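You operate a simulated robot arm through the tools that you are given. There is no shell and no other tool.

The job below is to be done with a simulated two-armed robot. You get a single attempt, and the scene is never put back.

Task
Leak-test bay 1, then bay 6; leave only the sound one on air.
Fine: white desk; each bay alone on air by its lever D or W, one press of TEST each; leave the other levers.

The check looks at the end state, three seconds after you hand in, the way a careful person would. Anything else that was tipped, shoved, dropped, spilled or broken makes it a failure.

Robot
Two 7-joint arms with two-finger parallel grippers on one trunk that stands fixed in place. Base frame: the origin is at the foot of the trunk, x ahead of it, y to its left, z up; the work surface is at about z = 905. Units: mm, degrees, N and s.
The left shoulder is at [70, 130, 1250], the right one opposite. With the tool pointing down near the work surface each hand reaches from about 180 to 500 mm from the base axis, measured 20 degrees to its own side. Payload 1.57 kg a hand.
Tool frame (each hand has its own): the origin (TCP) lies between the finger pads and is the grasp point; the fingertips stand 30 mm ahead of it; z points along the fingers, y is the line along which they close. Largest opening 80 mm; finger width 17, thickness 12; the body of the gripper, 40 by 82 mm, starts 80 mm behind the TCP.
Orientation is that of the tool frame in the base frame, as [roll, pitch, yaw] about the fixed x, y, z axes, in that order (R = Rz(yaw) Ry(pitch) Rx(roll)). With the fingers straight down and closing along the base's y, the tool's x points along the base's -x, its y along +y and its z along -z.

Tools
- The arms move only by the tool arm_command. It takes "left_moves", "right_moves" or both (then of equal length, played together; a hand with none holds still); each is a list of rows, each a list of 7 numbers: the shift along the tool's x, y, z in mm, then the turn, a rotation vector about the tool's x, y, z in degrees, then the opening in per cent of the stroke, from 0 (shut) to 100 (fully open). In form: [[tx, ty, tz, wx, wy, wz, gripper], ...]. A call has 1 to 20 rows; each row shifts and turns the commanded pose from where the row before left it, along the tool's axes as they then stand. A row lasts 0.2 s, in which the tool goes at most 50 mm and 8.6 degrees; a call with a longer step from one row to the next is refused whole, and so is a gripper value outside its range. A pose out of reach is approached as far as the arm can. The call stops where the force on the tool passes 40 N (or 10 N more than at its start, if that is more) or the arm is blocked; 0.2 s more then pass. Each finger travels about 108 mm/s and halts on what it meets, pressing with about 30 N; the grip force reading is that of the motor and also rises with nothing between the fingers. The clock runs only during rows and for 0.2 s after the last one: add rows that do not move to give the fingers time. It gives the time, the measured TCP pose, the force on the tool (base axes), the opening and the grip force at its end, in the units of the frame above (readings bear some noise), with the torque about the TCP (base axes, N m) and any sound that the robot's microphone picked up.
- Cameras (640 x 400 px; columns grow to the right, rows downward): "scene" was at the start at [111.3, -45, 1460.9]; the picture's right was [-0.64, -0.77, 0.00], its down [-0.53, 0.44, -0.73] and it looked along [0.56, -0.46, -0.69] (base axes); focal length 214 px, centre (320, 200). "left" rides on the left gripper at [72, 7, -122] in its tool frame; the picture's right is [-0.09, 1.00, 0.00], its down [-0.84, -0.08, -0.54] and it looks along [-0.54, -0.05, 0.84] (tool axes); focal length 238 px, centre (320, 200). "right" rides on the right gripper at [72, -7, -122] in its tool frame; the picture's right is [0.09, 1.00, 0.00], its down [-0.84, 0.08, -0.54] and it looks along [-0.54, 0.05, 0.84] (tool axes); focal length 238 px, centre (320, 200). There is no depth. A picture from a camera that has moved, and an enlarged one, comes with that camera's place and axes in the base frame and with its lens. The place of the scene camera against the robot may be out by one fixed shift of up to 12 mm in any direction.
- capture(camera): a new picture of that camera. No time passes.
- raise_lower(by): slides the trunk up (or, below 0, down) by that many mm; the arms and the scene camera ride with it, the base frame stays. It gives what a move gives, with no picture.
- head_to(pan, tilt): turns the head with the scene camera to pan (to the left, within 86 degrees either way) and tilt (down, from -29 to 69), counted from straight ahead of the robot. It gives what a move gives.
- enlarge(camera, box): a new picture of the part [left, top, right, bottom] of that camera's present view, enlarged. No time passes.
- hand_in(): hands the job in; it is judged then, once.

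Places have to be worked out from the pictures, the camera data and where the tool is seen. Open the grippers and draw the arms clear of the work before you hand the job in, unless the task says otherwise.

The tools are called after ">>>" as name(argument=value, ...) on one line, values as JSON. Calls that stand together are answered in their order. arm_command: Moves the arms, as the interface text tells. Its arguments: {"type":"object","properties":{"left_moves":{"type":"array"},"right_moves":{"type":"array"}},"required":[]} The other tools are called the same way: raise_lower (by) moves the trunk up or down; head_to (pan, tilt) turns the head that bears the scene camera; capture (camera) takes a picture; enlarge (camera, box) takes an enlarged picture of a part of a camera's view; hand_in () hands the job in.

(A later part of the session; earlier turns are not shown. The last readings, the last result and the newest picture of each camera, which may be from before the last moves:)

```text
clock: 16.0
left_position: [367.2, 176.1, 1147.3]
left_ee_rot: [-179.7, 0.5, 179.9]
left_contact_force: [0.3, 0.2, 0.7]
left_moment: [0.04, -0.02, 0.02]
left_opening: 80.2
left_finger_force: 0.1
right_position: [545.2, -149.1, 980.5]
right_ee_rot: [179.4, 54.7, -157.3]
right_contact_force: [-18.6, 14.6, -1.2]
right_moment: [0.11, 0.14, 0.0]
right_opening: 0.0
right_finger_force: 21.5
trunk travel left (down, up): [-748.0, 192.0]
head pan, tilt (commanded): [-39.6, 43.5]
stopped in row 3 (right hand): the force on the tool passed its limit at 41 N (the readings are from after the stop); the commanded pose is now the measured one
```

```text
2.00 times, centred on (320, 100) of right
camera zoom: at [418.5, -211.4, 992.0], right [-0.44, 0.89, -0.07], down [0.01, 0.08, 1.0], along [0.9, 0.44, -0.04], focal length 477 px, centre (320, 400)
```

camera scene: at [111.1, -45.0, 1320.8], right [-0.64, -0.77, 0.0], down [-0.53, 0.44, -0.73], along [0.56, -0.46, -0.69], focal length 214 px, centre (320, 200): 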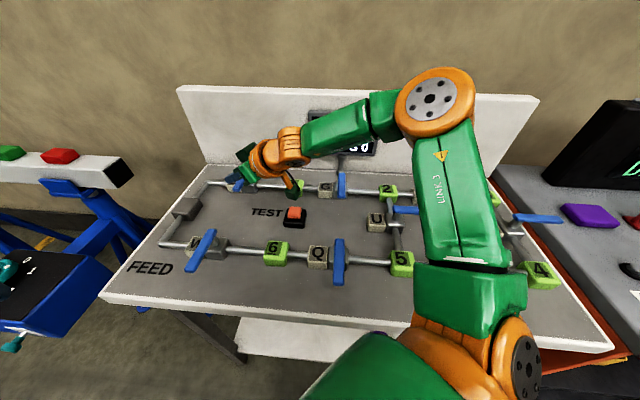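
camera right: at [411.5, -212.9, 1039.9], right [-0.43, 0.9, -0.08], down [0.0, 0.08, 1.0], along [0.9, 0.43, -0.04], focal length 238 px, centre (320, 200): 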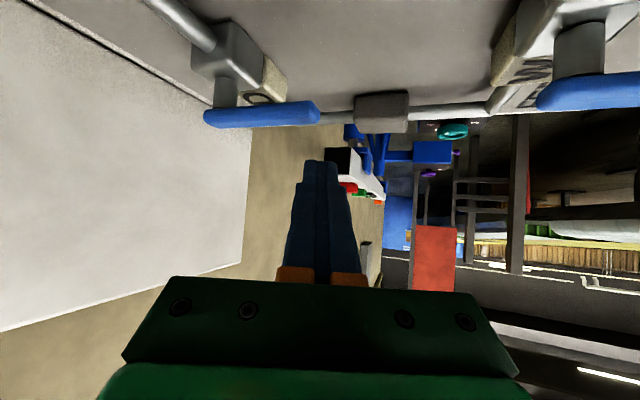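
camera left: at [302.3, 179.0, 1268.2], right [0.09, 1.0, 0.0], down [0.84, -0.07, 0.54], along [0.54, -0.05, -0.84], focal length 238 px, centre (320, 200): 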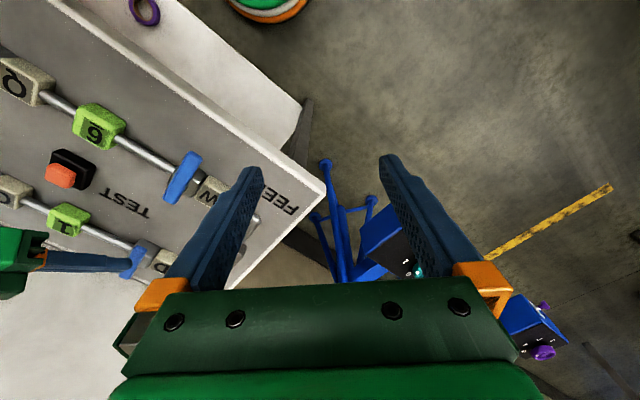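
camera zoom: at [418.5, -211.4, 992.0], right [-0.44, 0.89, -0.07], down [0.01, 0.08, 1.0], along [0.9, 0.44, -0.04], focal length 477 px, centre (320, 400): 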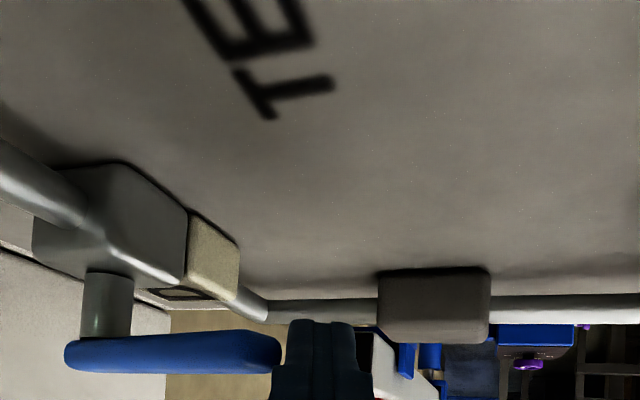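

The lever keeps turning but my finger's face angle makes most of the push radial. I'll back off slightly and yaw the hand back to straight ahead (ψ≈0), so its side faces the lever's travel better.

>>> arm_command(right_moves=[[1.64, 8.76, -2.37, 0, 0, 0, 0], [0, 0, 0, 6.0, 0, 4.15, 0], [0, 0, 0, 6.0, 0, 4.15, 0], [0, 0, 0, 6.0, 0, 4.15, 0], [0, 0, 0, 0, 0, 0, 0]])

>>> enlarge(camera="left", box=[20, 200, 180, 300])

>>> enlarge(camera="right", box=[160, 0, 480, 200])

```text
clock: 17.2
left_position: [375.1, 171.8, 1146.6]
left_ee_rot: [180.0, 0.1, 180.0]
left_contact_force: [0.7, 0.6, 1.1]
left_moment: [0.04, 0.01, 0.03]
left_opening: 80.0
left_finger_force: 0.1
right_position: [547.1, -148.5, 974.3]
right_ee_rot: [179.6, 54.5, -179.6]
right_contact_force: [-0.4, -0.5, 0.0]
right_moment: [0.01, 0.01, 0.01]
right_opening: 0.0
right_finger_force: 21.4
trunk travel left (down, up): [-748.0, 192.0]
head pan, tilt (commanded): [-39.6, 43.5]
```

```text
4.00 times, centred on (100, 250) of left
camera zoom: at [303.0, 177.5, 1268.3], right [0.09, 1.0, 0.0], down [0.84, -0.08, 0.54], along [0.54, -0.05, -0.84], focal length 953 px, centre (1200, 0)
```

zoom: 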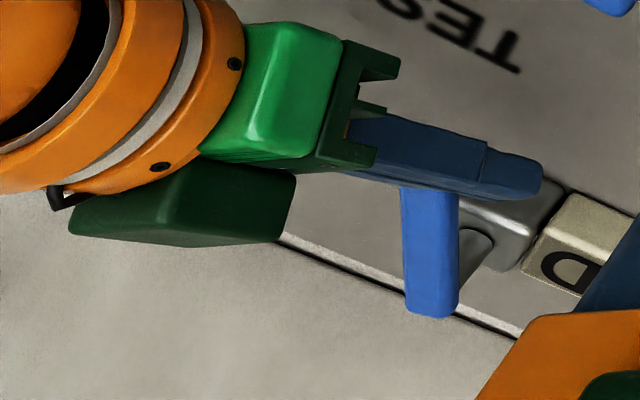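

```text
2.00 times, centred on (320, 100) of right
camera zoom: at [405.9, -157.3, 988.5], right [-0.07, 1.0, -0.07], down [0.04, 0.07, 1.0], along [1.0, 0.06, -0.05], focal length 477 px, centre (320, 400)
```

zoom: 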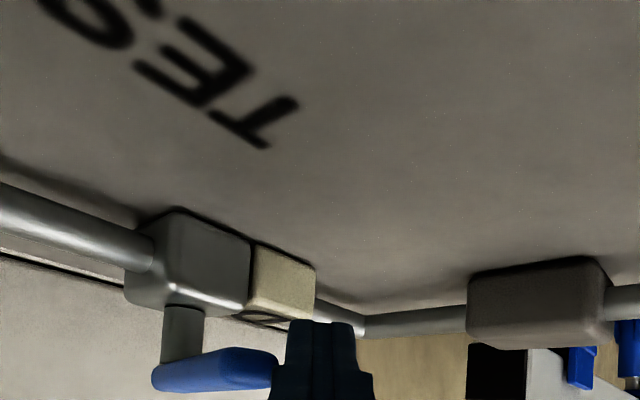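

The force dropped to zero and the trunk sway recovered; the hand is now straight with its side at the handle. I'll push (−11,−30) mm along the tip's arc.

>>> arm_command(right_moves=[[0.5, -4.3, -1.6, 0, 0, 0, 0], [0.5, -4.3, -1.6, 0, 0, 0, 0], [0.5, -4.3, -1.6, 0, 0, 0, 0], [0.5, -4.3, -1.6, 0, 0, 0, 0], [0.5, -4.3, -1.6, 0, 0, 0, 0], [0.5, -4.3, -1.6, 0, 0, 0, 0], [0.5, -4.3, -1.6, 0, 0, 0, 0]])

>>> enlarge(camera="left", box=[20, 200, 180, 300])

>>> enlarge(camera="right", box=[160, 0, 480, 200])

```text
clock: 18.8
left_position: [375.1, 172.5, 1145.5]
left_ee_rot: [-179.8, 0.2, 179.9]
left_contact_force: [0.2, 0.3, 0.1]
left_moment: [-0.01, -0.03, -0.03]
left_opening: 80.1
left_finger_force: 0.1
right_position: [537.9, -177.9, 979.9]
right_ee_rot: [179.6, 54.5, -179.4]
right_contact_force: [-0.2, -0.4, -1.0]
right_moment: [-0.01, 0.0, 0.0]
right_opening: 0.2
right_finger_force: 21.6
trunk travel left (down, up): [-748.0, 192.0]
head pan, tilt (commanded): [-39.6, 43.5]
```

```text
4.00 times, centred on (100, 250) of left
camera zoom: at [303.2, 178.0, 1268.2], right [0.09, 1.0, 0.0], down [0.84, -0.08, 0.54], along [0.54, -0.05, -0.84], focal length 953 px, centre (1200, 0)
```

zoom: 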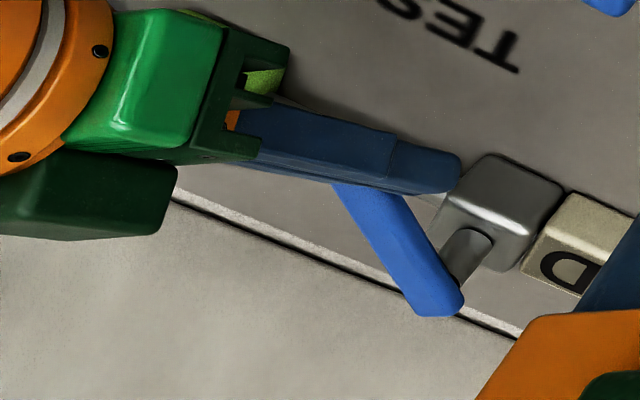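

```text
2.00 times, centred on (320, 100) of right
camera zoom: at [395.8, -187.0, 992.5], right [-0.07, 1.0, -0.07], down [0.04, 0.07, 1.0], along [1.0, 0.07, -0.05], focal length 477 px, centre (320, 400)
```

zoom: 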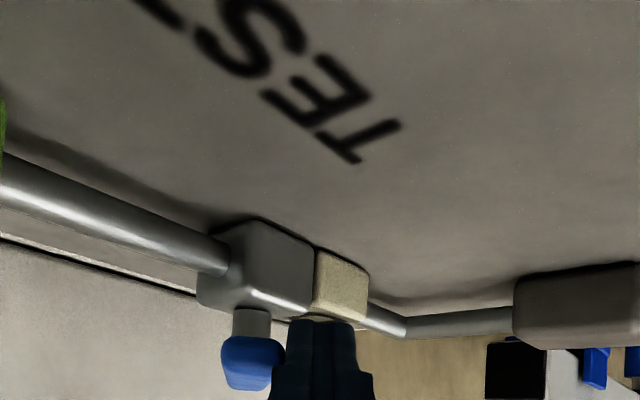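

It turned freely now, and the lever is past halfway toward bay 1. I'll continue the sweep in −y by 36 mm in 4 mm steps toward alignment with the pipe.

>>> arm_command(right_moves=[[-0.2, -4, 0.2, 0, 0, 0, 0], [-0.2, -4, 0.2, 0, 0, 0, 0], [-0.2, -4, 0.2, 0, 0, 0, 0], [-0.2, -4, 0.2, 0, 0, 0, 0], [-0.2, -4, 0.2, 0, 0, 0, 0], [-0.2, -4, 0.2, 0, 0, 0, 0], [-0.2, -4, 0.2, 0, 0, 0, 0], [-0.2, -4, 0.2, 0, 0, 0, 0], [-0.2, -4, 0.2, 0, 0, 0, 0]])

>>> enlarge(camera="left", box=[20, 200, 180, 300])

>>> enlarge(camera="right", box=[160, 0, 480, 200])

```text
clock: 20.8
left_position: [375.4, 172.9, 1146.4]
left_ee_rot: [-179.8, 0.0, -179.8]
left_contact_force: [0.2, -0.2, 0.5]
left_moment: [0.0, -0.03, -0.01]
left_opening: 79.8
left_finger_force: 0.0
right_position: [539.8, -214.2, 979.6]
right_ee_rot: [179.7, 54.5, -179.4]
right_contact_force: [0.6, 0.4, -0.3]
right_moment: [-0.01, -0.02, 0.01]
right_opening: 0.0
right_finger_force: 21.4
trunk travel left (down, up): [-748.0, 192.0]
head pan, tilt (commanded): [-39.6, 43.5]
```

```text
4.00 times, centred on (100, 250) of left
camera zoom: at [303.3, 178.0, 1268.2], right [0.09, 1.0, 0.0], down [0.84, -0.08, 0.54], along [0.54, -0.05, -0.84], focal length 953 px, centre (1200, 0)
```

zoom: 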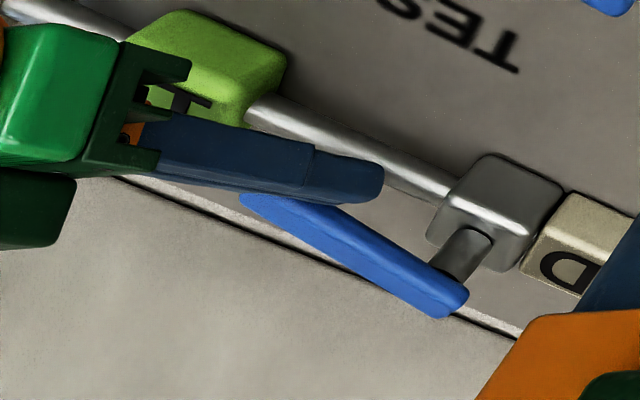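

```text
2.00 times, centred on (320, 100) of right
camera zoom: at [398.1, -223.1, 992.4], right [-0.07, 0.99, -0.07], down [0.04, 0.07, 1.0], along [1.0, 0.07, -0.05], focal length 477 px, centre (320, 400)
```

zoom: 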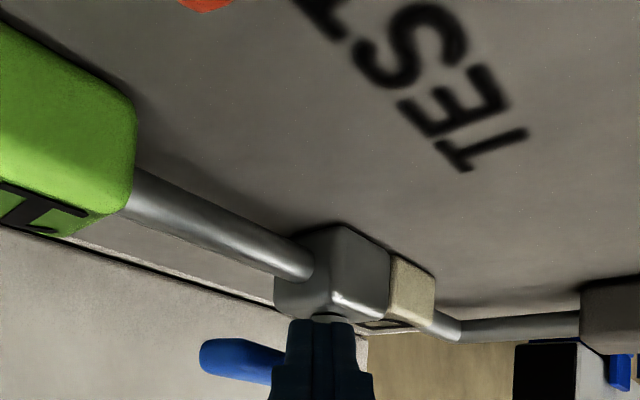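

The lever is close to parallel with the pipe now, roughly 7–8° short by my projection. I'll nudge on toward the stop in small steps and watch for the force rising.

>>> arm_command(right_moves=[[-0.6, -2, 0.8, 0, 0, 0, 0], [-0.6, -2, 0.8, 0, 0, 0, 0], [-0.6, -2, 0.8, 0, 0, 0, 0], [-0.6, -2, 0.8, 0, 0, 0, 0]])

>>> enlarge(camera="left", box=[20, 200, 180, 300])

>>> enlarge(camera="right", box=[160, 0, 480, 200])

```text
clock: 21.8
left_position: [374.8, 172.0, 1146.2]
left_ee_rot: [-179.8, 0.2, 179.9]
left_contact_force: [-0.2, 0.3, 0.3]
left_moment: [0.0, 0.02, 0.0]
left_opening: 80.0
left_finger_force: 0.1
right_position: [543.6, -223.0, 979.5]
right_ee_rot: [179.6, 54.5, -179.3]
right_contact_force: [-0.2, 0.3, -0.1]
right_moment: [-0.03, -0.02, 0.01]
right_opening: 0.0
right_finger_force: 21.3
trunk travel left (down, up): [-748.0, 192.0]
head pan, tilt (commanded): [-39.6, 43.5]
```

```text
4.00 times, centred on (100, 250) of left
camera zoom: at [303.2, 177.9, 1268.2], right [0.09, 1.0, 0.0], down [0.84, -0.08, 0.54], along [0.54, -0.05, -0.84], focal length 953 px, centre (1200, 0)
```

zoom: 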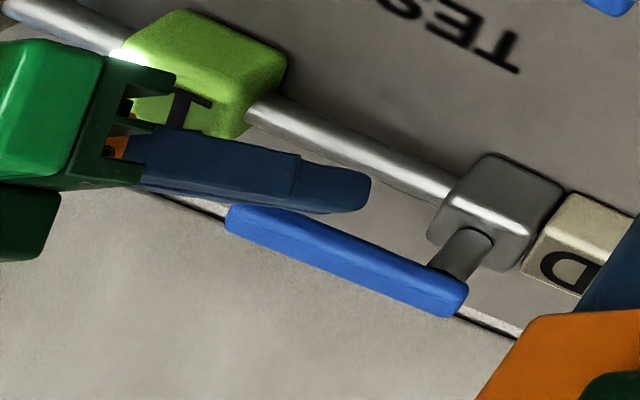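

```text
2.00 times, centred on (320, 100) of right
camera zoom: at [402.5, -231.5, 993.0], right [-0.07, 1.0, -0.07], down [0.04, 0.07, 1.0], along [1.0, 0.07, -0.05], focal length 477 px, centre (320, 400)
```

zoom: 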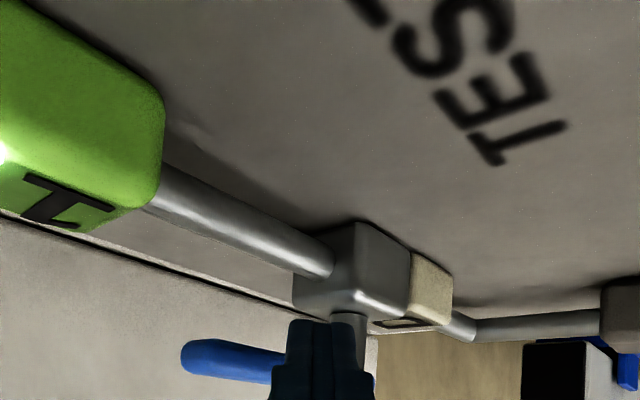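

Bay 1 now shows a bright lamp, and the lever looks about parallel with the pipe. I'll zoom in closer to measure whether it is aligned, or under/over-turned.

>>> enlarge(camera="left", box=[60, 215, 170, 284])

>>> enlarge(camera="scene", box=[180, 80, 420, 230])

>>> enlarge(camera="left", box=[0, 180, 120, 255])

```text
5.80 times, centred on (115, 250) of left
camera zoom: at [303.2, 177.9, 1268.2], right [0.09, 1.0, 0.0], down [0.84, -0.08, 0.54], along [0.54, -0.05, -0.84], focal length 1382 px, centre (1508, -87)
```

zoom: 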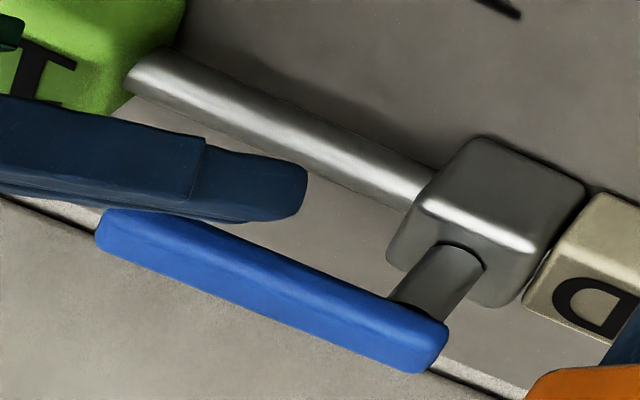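

```text
2.67 times, centred on (300, 155) of scene
camera zoom: at [111.3, -45.0, 1320.8], right [-0.64, -0.77, 0.0], down [-0.53, 0.44, -0.73], along [0.56, -0.46, -0.69], focal length 572 px, centre (373, 320)
```

zoom: 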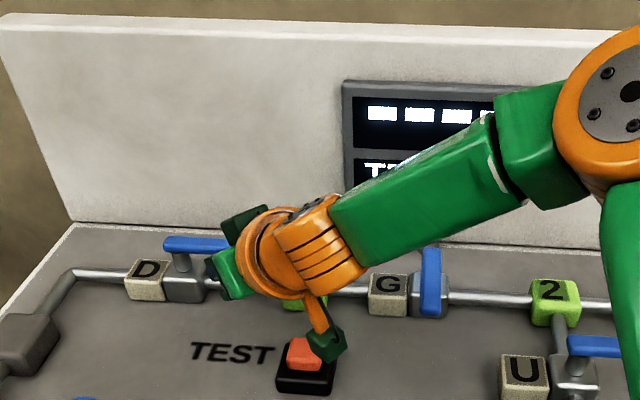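

```text
5.33 times, centred on (60, 218) of left
camera zoom: at [303.2, 177.9, 1268.2], right [0.09, 1.0, 0.0], down [0.84, -0.08, 0.54], along [0.54, -0.05, -0.84], focal length 1271 px, centre (1707, 107)
```

zoom: 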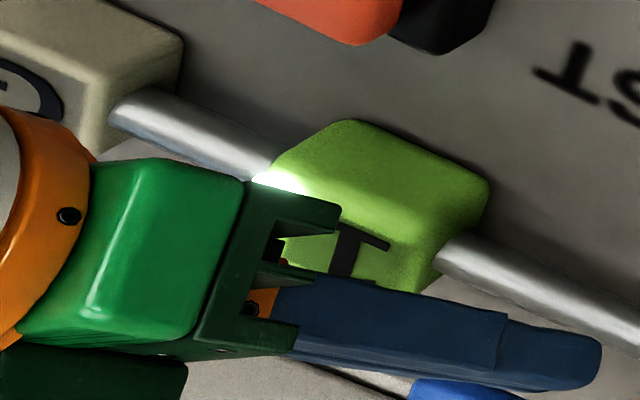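

Measured against the pipe, the lever is aligned within about 2°, and bay 1's lamp glows, so bay 1 alone is on air. Now I'll lift the right hand, draw back, and turn it vertical over the TEST button at a safe height.

>>> arm_command(right_moves=[[-28.5, 0, -20.3, 0, 0, 0, 0], [-28.5, 0, -20.3, 0, 0, 0, 0], [21.3, -4.7, -29.8, 0, 0, 0, 0], [21.3, -4.7, -29.8, 0, 0, 0, 0], [21.3, -4.7, -29.8, 0, 0, 0, 0], [0, 0, 0, 0, 7.8, 0, 0], [0, 0, 0, 0, 7.8, 0, 0], [0, 0, 0, 0, 7.8, 0, 0], [0, 0, 0, 0, 7.8, 0, 0], [0, 0, 0, 0, 7.8, 0, 0], [0, 0, 0, 0, 7.8, 0, 0], [0, 0, 0, 0, 7.7, 0, 0], [0, 0, 0, 0, 0, 0, 0]])

>>> capture(camera="right")

>>> capture(camera="scene")

>>> capture(camera="left")

```text
clock: 24.6
left_position: [374.4, 171.8, 1146.2]
left_ee_rot: [-179.9, 0.1, -179.9]
left_contact_force: [-0.1, 0.1, 0.5]
left_moment: [0.01, -0.03, -0.02]
left_opening: 80.0
left_finger_force: 0.0
right_position: [435.0, -234.7, 1051.1]
right_ee_rot: [-179.3, 2.7, -177.5]
right_contact_force: [-1.0, -0.3, -0.7]
right_moment: [0.0, -0.02, 0.01]
right_opening: 0.0
right_finger_force: 20.8
right hand out of reach, approached as far as the arm can: row 12
trunk travel left (down, up): [-748.0, 192.0]
head pan, tilt (commanded): [-39.6, 43.5]
```

```text
taken
camera right: at [358.0, -243.2, 1171.6], right [-0.13, 0.99, -0.01], down [0.81, 0.12, 0.58], along [0.58, 0.07, -0.82], focal length 238 px, centre (320, 200)
```

right: 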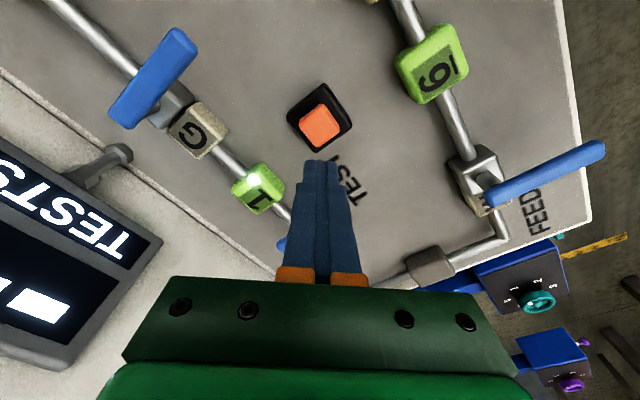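

```text
taken
camera scene: at [110.6, -44.9, 1320.9], right [-0.64, -0.77, 0.0], down [-0.53, 0.44, -0.73], along [0.56, -0.46, -0.69], focal length 214 px, centre (320, 200)
```

scene: 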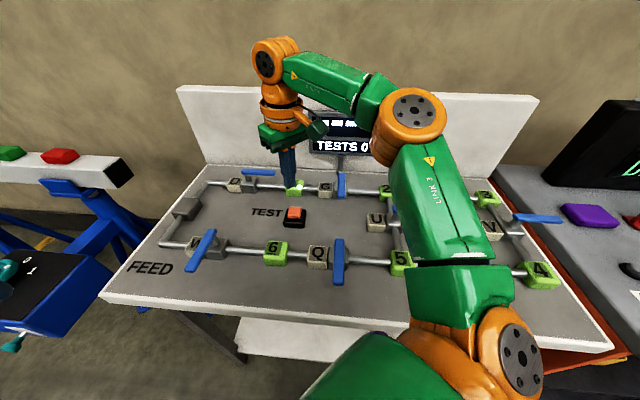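

```text
taken
camera left: at [302.4, 178.0, 1268.4], right [0.09, 1.0, 0.0], down [0.84, -0.08, 0.54], along [0.54, -0.05, -0.84], focal length 238 px, centre (320, 200)
```

left: 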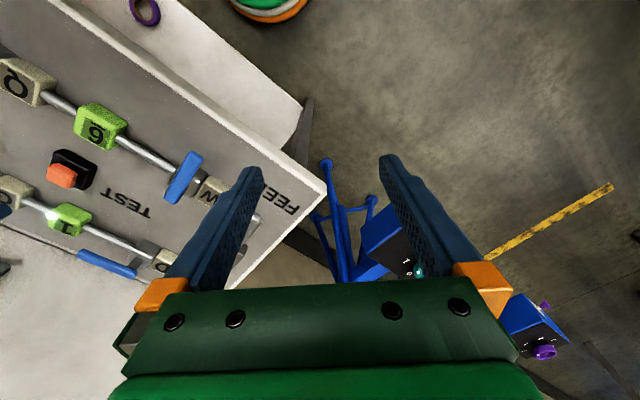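

The view is now clear: lever D lies along its pipe and bay 1's lamp is lit. I'll check D closely once more without obstruction before pressing TEST.

>>> enlarge(camera="left", box=[20, 190, 180, 290])

>>> enlarge(camera="scene", box=[180, 110, 420, 260])

```text
4.00 times, centred on (100, 240) of left
camera zoom: at [302.4, 178.0, 1268.4], right [0.09, 1.0, 0.0], down [0.84, -0.08, 0.54], along [0.54, -0.05, -0.84], focal length 953 px, centre (1200, 40)
```

zoom: 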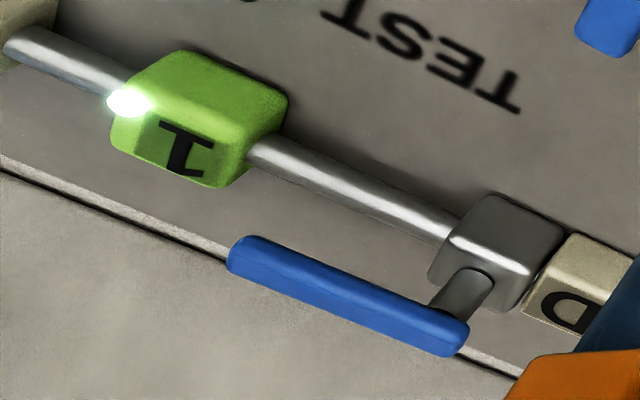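

```text
2.67 times, centred on (300, 185) of scene
camera zoom: at [110.6, -44.9, 1320.9], right [-0.64, -0.77, 0.0], down [-0.53, 0.44, -0.73], along [0.56, -0.46, -0.69], focal length 572 px, centre (373, 240)
```

zoom: 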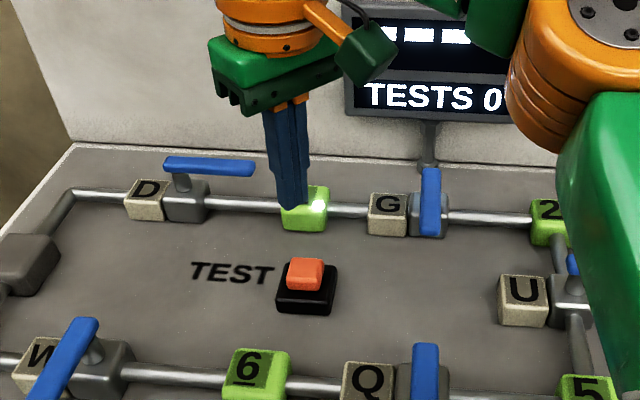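

D is aligned and G, W, Q, U are untouched. Now I'll lower the closed fingertips to about 20 mm above the TEST cap.

>>> arm_command(right_moves=[[2.3, -0.9, 20, 0, 0, 0, 0], [2.3, -0.9, 20, 0, 0, 0, 0], [2.3, -0.9, 18, 0, 0, 0, 0], [0, 0, 0, 0, 0, 0, 0]])

>>> enlarge(camera="right", box=[240, 80, 400, 180])

>>> enlarge(camera="scene", box=[220, 140, 380, 240])

```text
clock: 25.6
left_position: [374.4, 173.3, 1145.1]
left_ee_rot: [-180.0, 0.0, 179.9]
left_contact_force: [0.0, 0.6, 0.3]
left_moment: [-0.02, -0.02, -0.03]
left_opening: 79.9
left_finger_force: 0.0
right_position: [431.9, -237.3, 995.0]
right_ee_rot: [-179.5, 2.7, -177.6]
right_contact_force: [-0.4, 0.2, -0.3]
right_moment: [-0.02, 0.0, 0.01]
right_opening: 0.0
right_finger_force: 21.3
trunk travel left (down, up): [-748.0, 192.0]
head pan, tilt (commanded): [-39.6, 43.5]
```

```text
4.00 times, centred on (320, 130) of right
camera zoom: at [354.0, -247.1, 1114.1], right [-0.13, 0.99, -0.01], down [0.81, 0.12, 0.58], along [0.58, 0.07, -0.81], focal length 953 px, centre (320, 480)
```

zoom: 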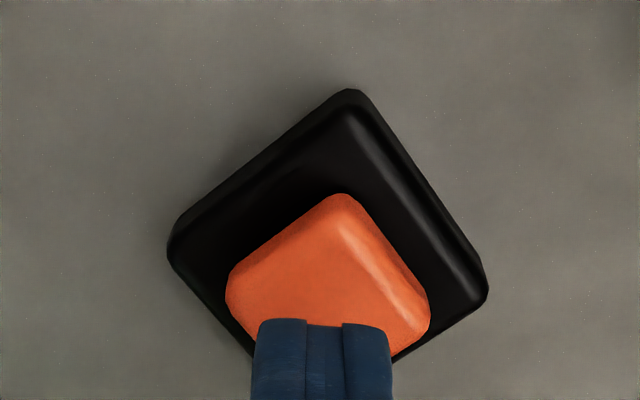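

```text
4.00 times, centred on (300, 190) of scene
camera zoom: at [111.4, -45.0, 1320.8], right [-0.64, -0.77, 0.0], down [-0.53, 0.44, -0.73], along [0.56, -0.46, -0.69], focal length 858 px, centre (400, 240)
```

zoom: 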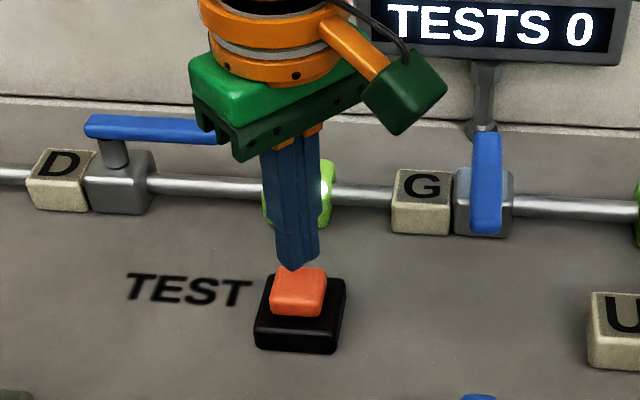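

Fingertips are centred over the cap, about 20 mm above it. I'll press slowly: 16 mm down, then 2 mm steps.

>>> arm_command(right_moves=[[2, 0, 8, 0, 0, 0, 0], [0.4, 0, 8, 0, 0, 0, 0], [0.1, 0, 2, 0, 0, 0, 0], [0.1, 0, 2, 0, 0, 0, 0], [0.1, 0, 2, 0, 0, 0, 0], [0.1, 0, 2, 0, 0, 0, 0]])

>>> enlarge(camera="scene", box=[220, 120, 380, 220])

```text
clock: 27.0
left_position: [375.1, 173.2, 1146.2]
left_ee_rot: [-179.9, 0.0, -179.9]
left_contact_force: [-0.9, 0.5, -0.4]
left_moment: [0.02, 0.01, -0.01]
left_opening: 80.0
left_finger_force: 0.0
right_position: [430.2, -237.1, 969.4]
right_ee_rot: [-179.5, 2.8, -177.5]
right_contact_force: [3.0, 0.2, 3.1]
right_moment: [0.01, 0.01, 0.03]
right_opening: 0.1
right_finger_force: 21.3
trunk travel left (down, up): [-748.0, 192.0]
head pan, tilt (commanded): [-39.6, 43.5]
heard: click
```

```text
4.00 times, centred on (300, 170) of scene
camera zoom: at [111.0, -44.7, 1320.9], right [-0.64, -0.77, 0.0], down [-0.53, 0.44, -0.73], along [0.56, -0.46, -0.69], focal length 858 px, centre (400, 320)
```

zoom: 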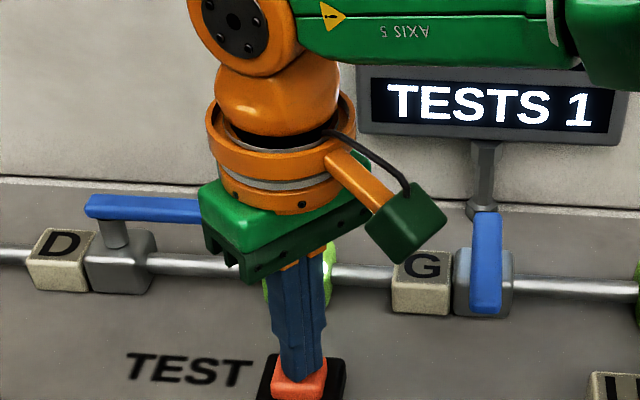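

A click was heard and the counter reads TESTS 1. I'll lift straight off the button by 100 mm and read the display.

>>> arm_command(right_moves=[[0, 0, -15, 0, 0, 0, 0], [0, 0, -30, 0, 0, 0, 0], [0, 0, -30, 0, 0, 0, 0], [0, 0, -25, 0, 0, 0, 0], [30, -10, 0, 0, 0, 0, 0], [30, -10, 0, 0, 0, 0, 0]])

>>> capture(camera="scene")

>>> capture(camera="right")

```text
clock: 28.4
left_position: [374.3, 172.2, 1147.1]
left_ee_rot: [180.0, 0.2, -180.0]
left_contact_force: [-0.8, -0.5, -0.9]
left_moment: [0.04, -0.04, 0.0]
left_opening: 80.2
left_finger_force: 0.1
right_position: [365.5, -260.9, 1068.3]
right_ee_rot: [-179.4, 2.8, -177.4]
right_contact_force: [-0.7, 0.2, 0.0]
right_moment: [-0.01, -0.01, -0.02]
right_opening: 0.0
right_finger_force: 21.4
trunk travel left (down, up): [-748.0, 192.0]
head pan, tilt (commanded): [-39.6, 43.5]
```

```text
taken
camera scene: at [109.3, -46.1, 1321.0], right [-0.64, -0.77, 0.0], down [-0.53, 0.44, -0.73], along [0.56, -0.46, -0.69], focal length 214 px, centre (320, 200)
```

scene: 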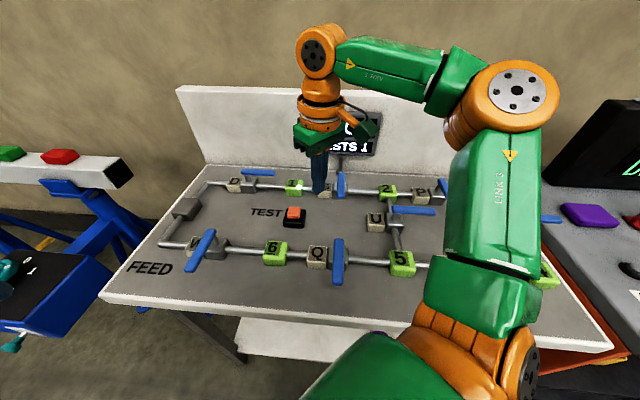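

```text
taken
camera right: at [288.2, -270.2, 1187.5], right [-0.14, 0.99, -0.01], down [0.8, 0.12, 0.58], along [0.58, 0.07, -0.81], focal length 238 px, centre (320, 200)
```

right: 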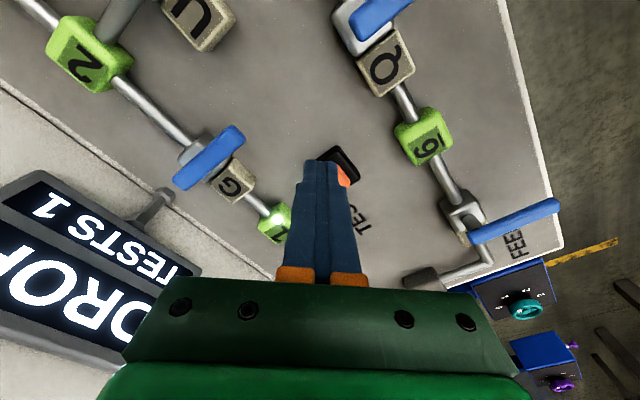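

The display now reads "DROP…", but the gripper hides the value. I'll move the right hand left and up to clear the scene camera's view of it.

>>> arm_command(right_moves=[[0, 40, -15, 0, 0, 0, 0], [0, 40, -15, 0, 0, 0, 0], [0, 30, -15, 0, 0, 0, 0]])

>>> enlarge(camera="scene", box=[270, 90, 430, 190])

>>> capture(camera="right")

```text
clock: 29.2
left_position: [376.2, 172.7, 1145.0]
left_ee_rot: [-179.8, 0.0, -179.9]
left_contact_force: [0.5, 0.8, -0.4]
left_moment: [0.01, 0.05, 0.01]
left_opening: 79.8
left_finger_force: 0.1
right_position: [359.2, -151.1, 1108.5]
right_ee_rot: [-179.2, 2.5, -177.5]
right_contact_force: [0.0, -0.2, -0.4]
right_moment: [-0.03, 0.01, 0.03]
right_opening: 0.0
right_finger_force: 21.5
right hand out of reach, approached as far as the arm can: row 3
trunk travel left (down, up): [-748.0, 192.0]
head pan, tilt (commanded): [-39.6, 43.5]
```

```text
4.00 times, centred on (350, 140) of scene
camera zoom: at [113.0, -45.1, 1320.7], right [-0.64, -0.77, 0.0], down [-0.53, 0.44, -0.72], along [0.56, -0.46, -0.69], focal length 858 px, centre (200, 440)
```

zoom: 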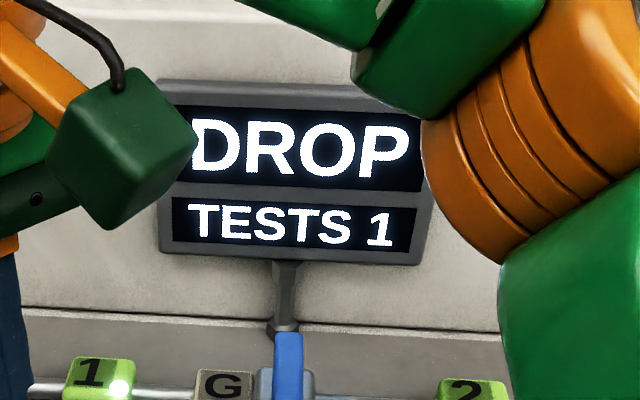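

```text
taken
camera right: at [282.4, -160.4, 1227.6], right [-0.14, 0.99, -0.02], down [0.81, 0.12, 0.58], along [0.57, 0.06, -0.82], focal length 238 px, centre (320, 200)
```

right: 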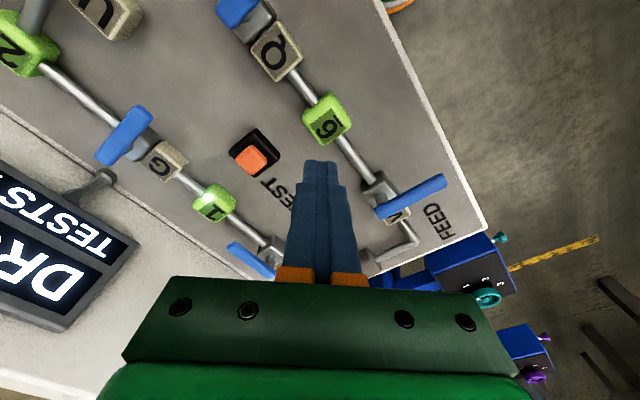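

The display says DROP: bay 1 leaks. Next I must close D: come at the handle from its far side with the fingers tilted and yawed about 22°. First I'll move the hand back toward D, staying high, and set that orientation.

>>> arm_command(right_moves=[[-17.8, -29.8, -3, 0, 0, 0, 0], [-17.8, -29.8, -3, 0, 0, 0, 0], [-17.8, -29.8, -3, 0, 0, 0, 0], [-17.8, -29.8, -3, 0, 0, 0, 0], [0, 0, 0, 0, 0, -7, 0], [0, 0, 0, 0, 0, -7, 0], [0, 0, 0, 0, 0, -6, 0], [0, 0, 0, 0, -8, 0, 0], [0, 0, 0, 0, -8, 0, 0], [0, 0, 0, 0, -8, 0, 0], [0, 0, 0, 0, -8, 0, 0], [0, 0, 0, 0, -8, 0, 0], [0, 0, 0, 0, -4.5, 0, 0], [0, 0, 0, 0, 0, 0, 0]])

>>> capture(camera="scene")

>>> capture(camera="right")

```text
clock: 32.2
left_position: [373.9, 172.8, 1146.2]
left_ee_rot: [-180.0, 0.1, -179.9]
left_contact_force: [-0.1, 0.3, -0.1]
left_moment: [0.0, 0.01, -0.02]
left_opening: 80.0
left_finger_force: 0.1
right_position: [386.1, -249.9, 1092.2]
right_ee_rot: [-177.9, 46.8, -156.0]
right_contact_force: [0.8, 0.9, -0.6]
right_moment: [0.0, -0.02, -0.01]
right_opening: 0.0
right_finger_force: 21.5
right hand out of reach, approached as far as the arm can: row 3, 4, 5, 6, 7
trunk travel left (down, up): [-748.0, 192.0]
head pan, tilt (commanded): [-39.6, 43.5]
```

```text
taken
camera scene: at [111.4, -44.9, 1320.8], right [-0.64, -0.77, 0.0], down [-0.53, 0.44, -0.73], along [0.56, -0.46, -0.69], focal length 214 px, centre (320, 200)
```

scene: 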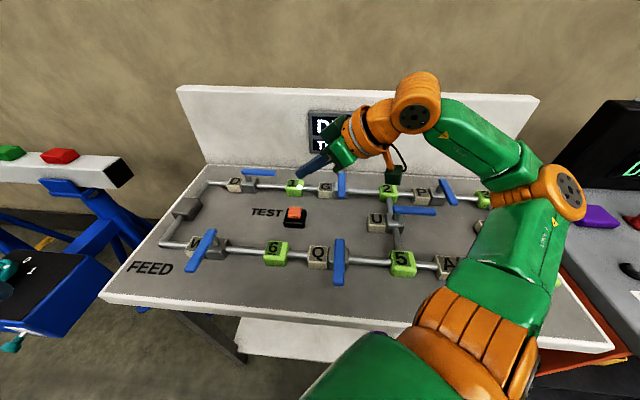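

```text
taken
camera right: at [259.7, -307.4, 1123.9], right [-0.44, 0.89, -0.09], down [0.12, 0.16, 0.98], along [0.89, 0.42, -0.18], focal length 238 px, centre (320, 200)
```

right: 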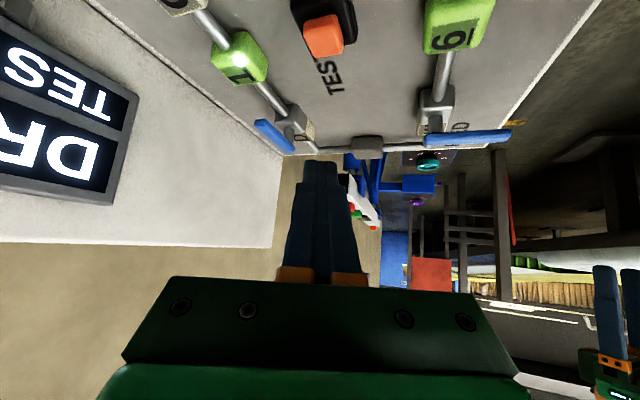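

Orientation is set (tilt 47°, yaw 24°). I'll advance to a hover over D's far side near (574,-282,1040) and check reach.

>>> arm_command(right_moves=[[-14.2, -21.1, 30.3, 0, 0, 0, 0], [-14.2, -21.1, 30.3, 0, 0, 0, 0], [-14.2, -21.1, 30.3, 0, 0, 0, 0], [-14.2, -21.1, 30.3, 0, 0, 0, 0], [-14.2, -21.1, 30.3, 0, 0, 0, 0], [0, 0, 0, 0, 0, 0, 0]])

>>> capture(camera="scene")

>>> capture(camera="right")

>>> enlarge(camera="left", box=[0, 190, 180, 303])

```text
clock: 33.6
left_position: [374.4, 172.0, 1146.0]
left_ee_rot: [-179.9, 0.1, 180.0]
left_contact_force: [0.5, 0.4, 0.1]
left_moment: [-0.02, -0.02, 0.02]
left_opening: 80.2
left_finger_force: 0.0
right_position: [523.7, -229.3, 1037.9]
right_ee_rot: [-177.7, 46.9, -156.2]
right_contact_force: [-0.7, 0.5, -0.3]
right_moment: [0.01, 0.0, 0.02]
right_opening: 0.1
right_finger_force: 21.7
right hand out of reach, approached as far as the arm can: row 2, 3, 4, 5
trunk travel left (down, up): [-748.0, 192.0]
head pan, tilt (commanded): [-39.6, 43.5]
```

```text
taken
camera scene: at [111.0, -45.4, 1320.9], right [-0.64, -0.77, 0.0], down [-0.53, 0.44, -0.73], along [0.56, -0.46, -0.69], focal length 214 px, centre (320, 200)
```

scene: 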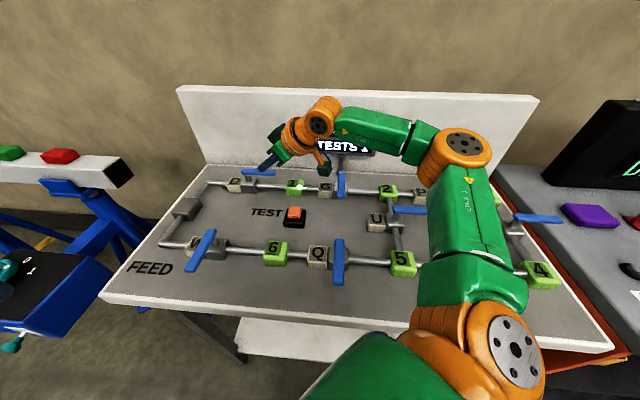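

```text
taken
camera right: at [397.7, -286.4, 1069.8], right [-0.43, 0.9, -0.09], down [0.12, 0.16, 0.98], along [0.89, 0.41, -0.18], focal length 238 px, centre (320, 200)
```

right: 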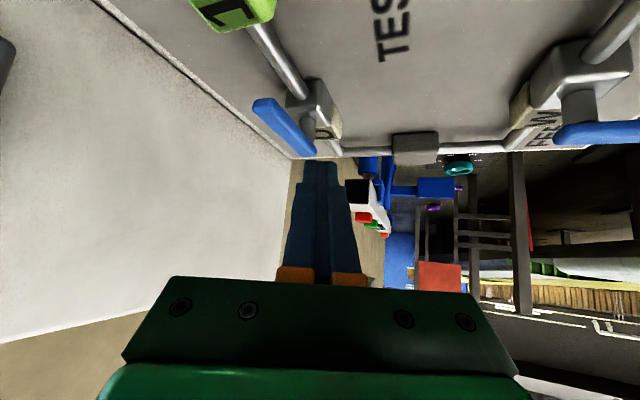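

```text
3.54 times, centred on (90, 246) of left
camera zoom: at [302.8, 177.6, 1268.4], right [0.09, 1.0, 0.0], down [0.84, -0.08, 0.54], along [0.54, -0.05, -0.84], focal length 844 px, centre (1134, 35)
```

zoom: 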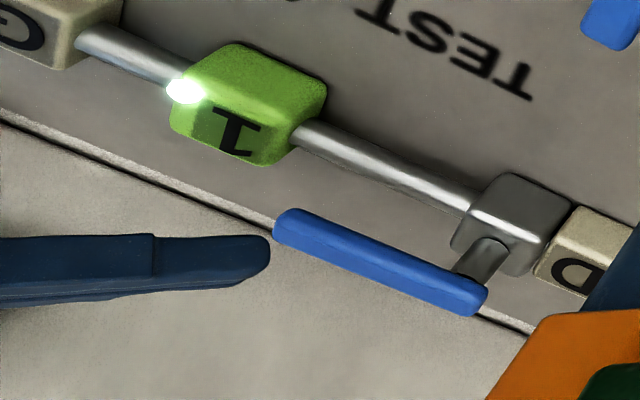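

That yaw is out of reach on this side; the hand stopped at (524,-229,1038). I'll yaw back to straight ahead with 54° tilt, which worked here before, and then try (560,-281,1038).

>>> arm_command(right_moves=[[0, 0, 0, 5.83, 0, 5.48, 0], [0, 0, 0, 5.83, 0, 5.48, 0], [0, 0, 0, 5.83, 0, 5.48, 0], [0, 0, 0, 0, -7.7, 0, 0], [-10.5, -26, 14.7, 0, 0, 0, 0], [-10.5, -26, 14.7, 0, 0, 0, 0], [0, 0, 0, 0, 0, 0, 0]])

>>> capture(camera="scene")

>>> enlarge(camera="left", box=[0, 190, 180, 303])

```text
clock: 35.2
left_position: [373.9, 171.9, 1146.3]
left_ee_rot: [-179.9, 0.2, 180.0]
left_contact_force: [-0.5, -0.5, 0.0]
left_moment: [-0.04, 0.01, -0.02]
left_opening: 80.1
left_finger_force: 0.1
right_position: [561.3, -279.9, 1040.4]
right_ee_rot: [-177.8, 55.2, -179.6]
right_contact_force: [-0.1, 0.5, 0.3]
right_moment: [-0.01, 0.01, -0.03]
right_opening: 0.0
right_finger_force: 21.1
trunk travel left (down, up): [-748.0, 192.0]
head pan, tilt (commanded): [-39.6, 43.5]
```

```text
taken
camera scene: at [110.8, -44.9, 1320.9], right [-0.64, -0.77, 0.0], down [-0.53, 0.44, -0.73], along [0.56, -0.46, -0.69], focal length 214 px, centre (320, 200)
```

scene: 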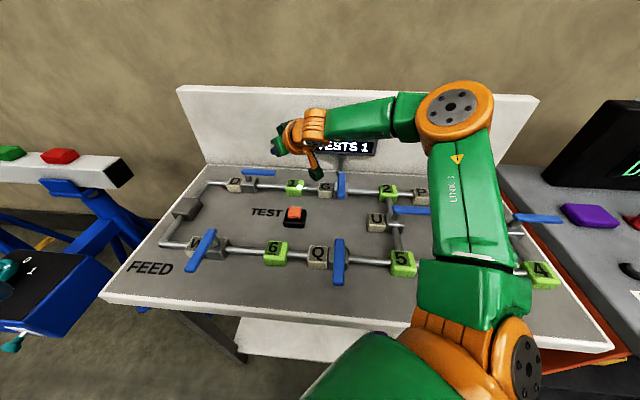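

```text
3.54 times, centred on (90, 246) of left
camera zoom: at [302.7, 178.0, 1268.3], right [0.09, 1.0, 0.0], down [0.84, -0.08, 0.54], along [0.54, -0.05, -0.84], focal length 844 px, centre (1134, 35)
```

zoom: 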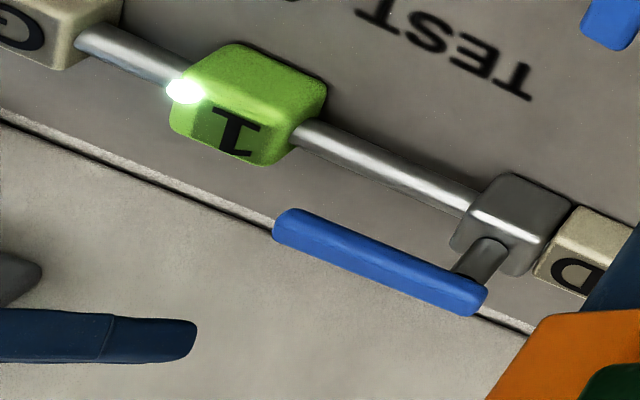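

It reached (561,-280,1040) without complaint. The handle tip's far corner is at about (568,-261), so the finger is about 7 mm clear of it. I'll descend 62 mm beside the tip.

>>> arm_command(right_moves=[[12.6, -0.4, 9, 0, 0, 0, 0], [12.6, -0.4, 9, 0, 0, 0, 0], [0, 0, 0, 0, 0, 0, 0]])

>>> enlarge(camera="left", box=[0, 190, 180, 303])

>>> enlarge(camera="right", box=[160, 0, 480, 200])

```text
clock: 36.0
left_position: [374.8, 172.1, 1146.2]
left_ee_rot: [-179.9, 0.1, -179.9]
left_contact_force: [0.0, 0.4, -0.4]
left_moment: [-0.03, -0.04, -0.01]
left_opening: 79.8
left_finger_force: 0.0
right_position: [560.5, -281.7, 1007.7]
right_ee_rot: [-177.8, 55.1, -179.7]
right_contact_force: [-1.2, -0.1, -1.3]
right_moment: [-0.04, 0.0, -0.02]
right_opening: 0.0
right_finger_force: 21.8
trunk travel left (down, up): [-748.0, 192.0]
head pan, tilt (commanded): [-39.6, 43.5]
```

```text
3.54 times, centred on (90, 246) of left
camera zoom: at [302.9, 178.0, 1268.3], right [0.09, 1.0, 0.0], down [0.84, -0.08, 0.54], along [0.54, -0.05, -0.84], focal length 844 px, centre (1134, 35)
```

zoom: 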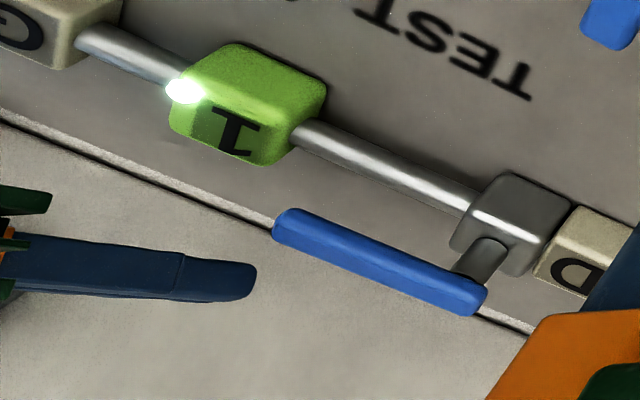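

```text
2.00 times, centred on (320, 100) of right
camera zoom: at [418.1, -284.7, 1020.6], right [-0.03, 0.99, -0.1], down [0.04, 0.1, 0.99], along [1.0, 0.02, -0.04], focal length 477 px, centre (320, 400)
```

zoom: 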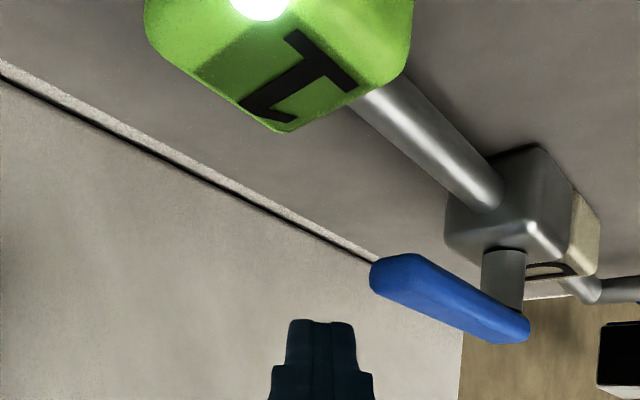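

The right camera shows only about 3 mm of gap between the finger's edge and the lever tip. I'll shift 8 mm further in −y before descending the remaining 30 mm.

>>> arm_command(right_moves=[[0, -8, 0, 0, 0, 0, 0], [12, 0.4, 8.4, 0, 0, 0, 0], [12, 0.4, 8.4, 0, 0, 0, 0], [0, 0, 0, 0, 0, 0, 0]])

>>> enlarge(camera="left", box=[0, 190, 180, 303])

>>> enlarge(camera="right", box=[160, 0, 480, 200])

```text
clock: 37.0
left_position: [375.4, 172.6, 1144.7]
left_ee_rot: [-179.9, 0.1, -179.8]
left_contact_force: [-0.2, 1.3, -0.5]
left_moment: [-0.03, 0.02, 0.02]
left_opening: 80.2
left_finger_force: 0.0
right_position: [560.6, -288.7, 979.2]
right_ee_rot: [-177.7, 55.1, -179.7]
right_contact_force: [0.4, 0.7, 0.4]
right_moment: [0.0, 0.04, 0.01]
right_opening: 0.0
right_finger_force: 21.4
trunk travel left (down, up): [-748.0, 192.0]
head pan, tilt (commanded): [-39.6, 43.5]
```

```text
3.54 times, centred on (90, 246) of left
camera zoom: at [302.9, 178.0, 1268.3], right [0.09, 1.0, 0.0], down [0.84, -0.08, 0.54], along [0.54, -0.05, -0.84], focal length 844 px, centre (1134, 35)
```

zoom: 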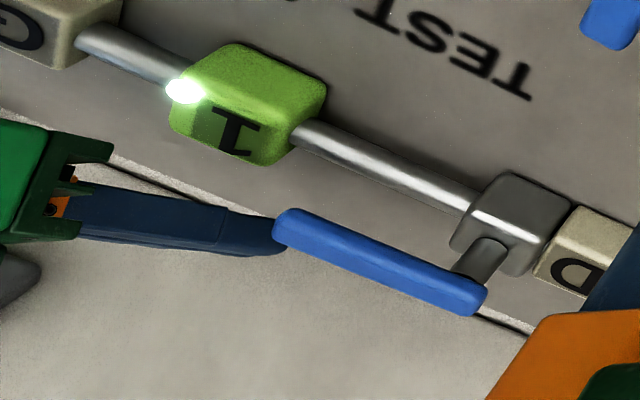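

```text
2.00 times, centred on (320, 100) of right
camera zoom: at [418.1, -291.8, 991.6], right [-0.03, 0.99, -0.1], down [0.04, 0.1, 0.99], along [1.0, 0.02, -0.04], focal length 477 px, centre (320, 400)
```

zoom: 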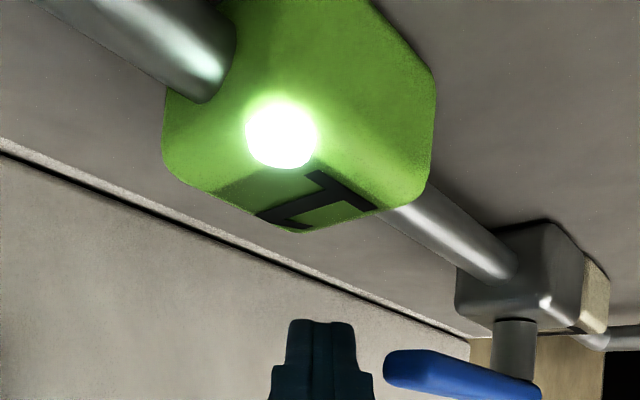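

The finger is level with the handle on its far side, with about 4 mm of gap. I'll pull along the tip's arc (first +y, then −x/+y together) in small steps with force monitored.

>>> arm_command(right_moves=[[0, 4, 0, 0, 0, 0, 0], [2.0, 3.5, -2.87, 0, 0, 0, 0], [2.0, 3.5, -2.87, 0, 0, 0, 0], [2.0, 3.5, -2.87, 0, 0, 0, 0], [2.0, 3.5, -2.87, 0, 0, 0, 0]])

>>> enlarge(camera="left", box=[0, 190, 180, 303])

>>> enlarge(camera="right", box=[160, 0, 480, 200])

```text
clock: 38.2
left_position: [373.5, 172.5, 1146.4]
left_ee_rot: [-179.9, 0.1, 179.9]
left_contact_force: [0.4, 0.1, 0.6]
left_moment: [-0.02, 0.01, 0.02]
left_opening: 79.9
left_finger_force: 0.0
right_position: [544.6, -272.6, 980.7]
right_ee_rot: [-177.8, 55.2, -179.8]
right_contact_force: [-0.6, -0.4, 1.2]
right_moment: [-0.03, -0.03, -0.08]
right_opening: 0.0
right_finger_force: 21.8
trunk travel left (down, up): [-748.0, 192.0]
head pan, tilt (commanded): [-39.6, 43.5]
```

```text
3.54 times, centred on (90, 246) of left
camera zoom: at [302.3, 177.3, 1268.5], right [0.09, 1.0, 0.0], down [0.84, -0.08, 0.54], along [0.54, -0.05, -0.84], focal length 844 px, centre (1134, 35)
```

zoom: 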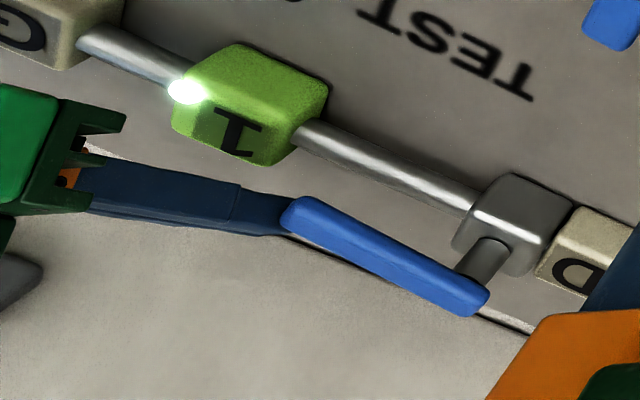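

```text
2.00 times, centred on (320, 100) of right
camera zoom: at [403.3, -274.9, 992.6], right [-0.03, 0.99, -0.1], down [0.04, 0.1, 0.99], along [1.0, 0.02, -0.04], focal length 477 px, centre (320, 400)
```

zoom: 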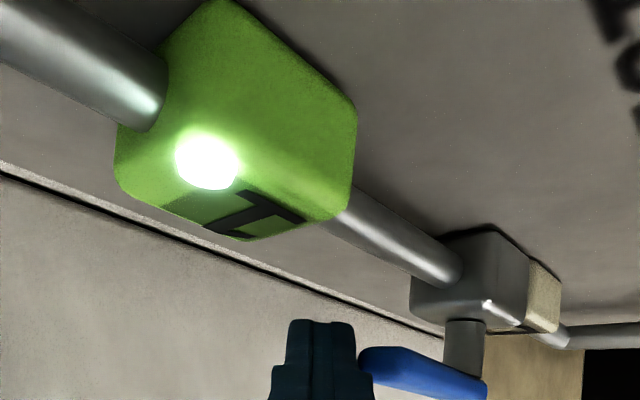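

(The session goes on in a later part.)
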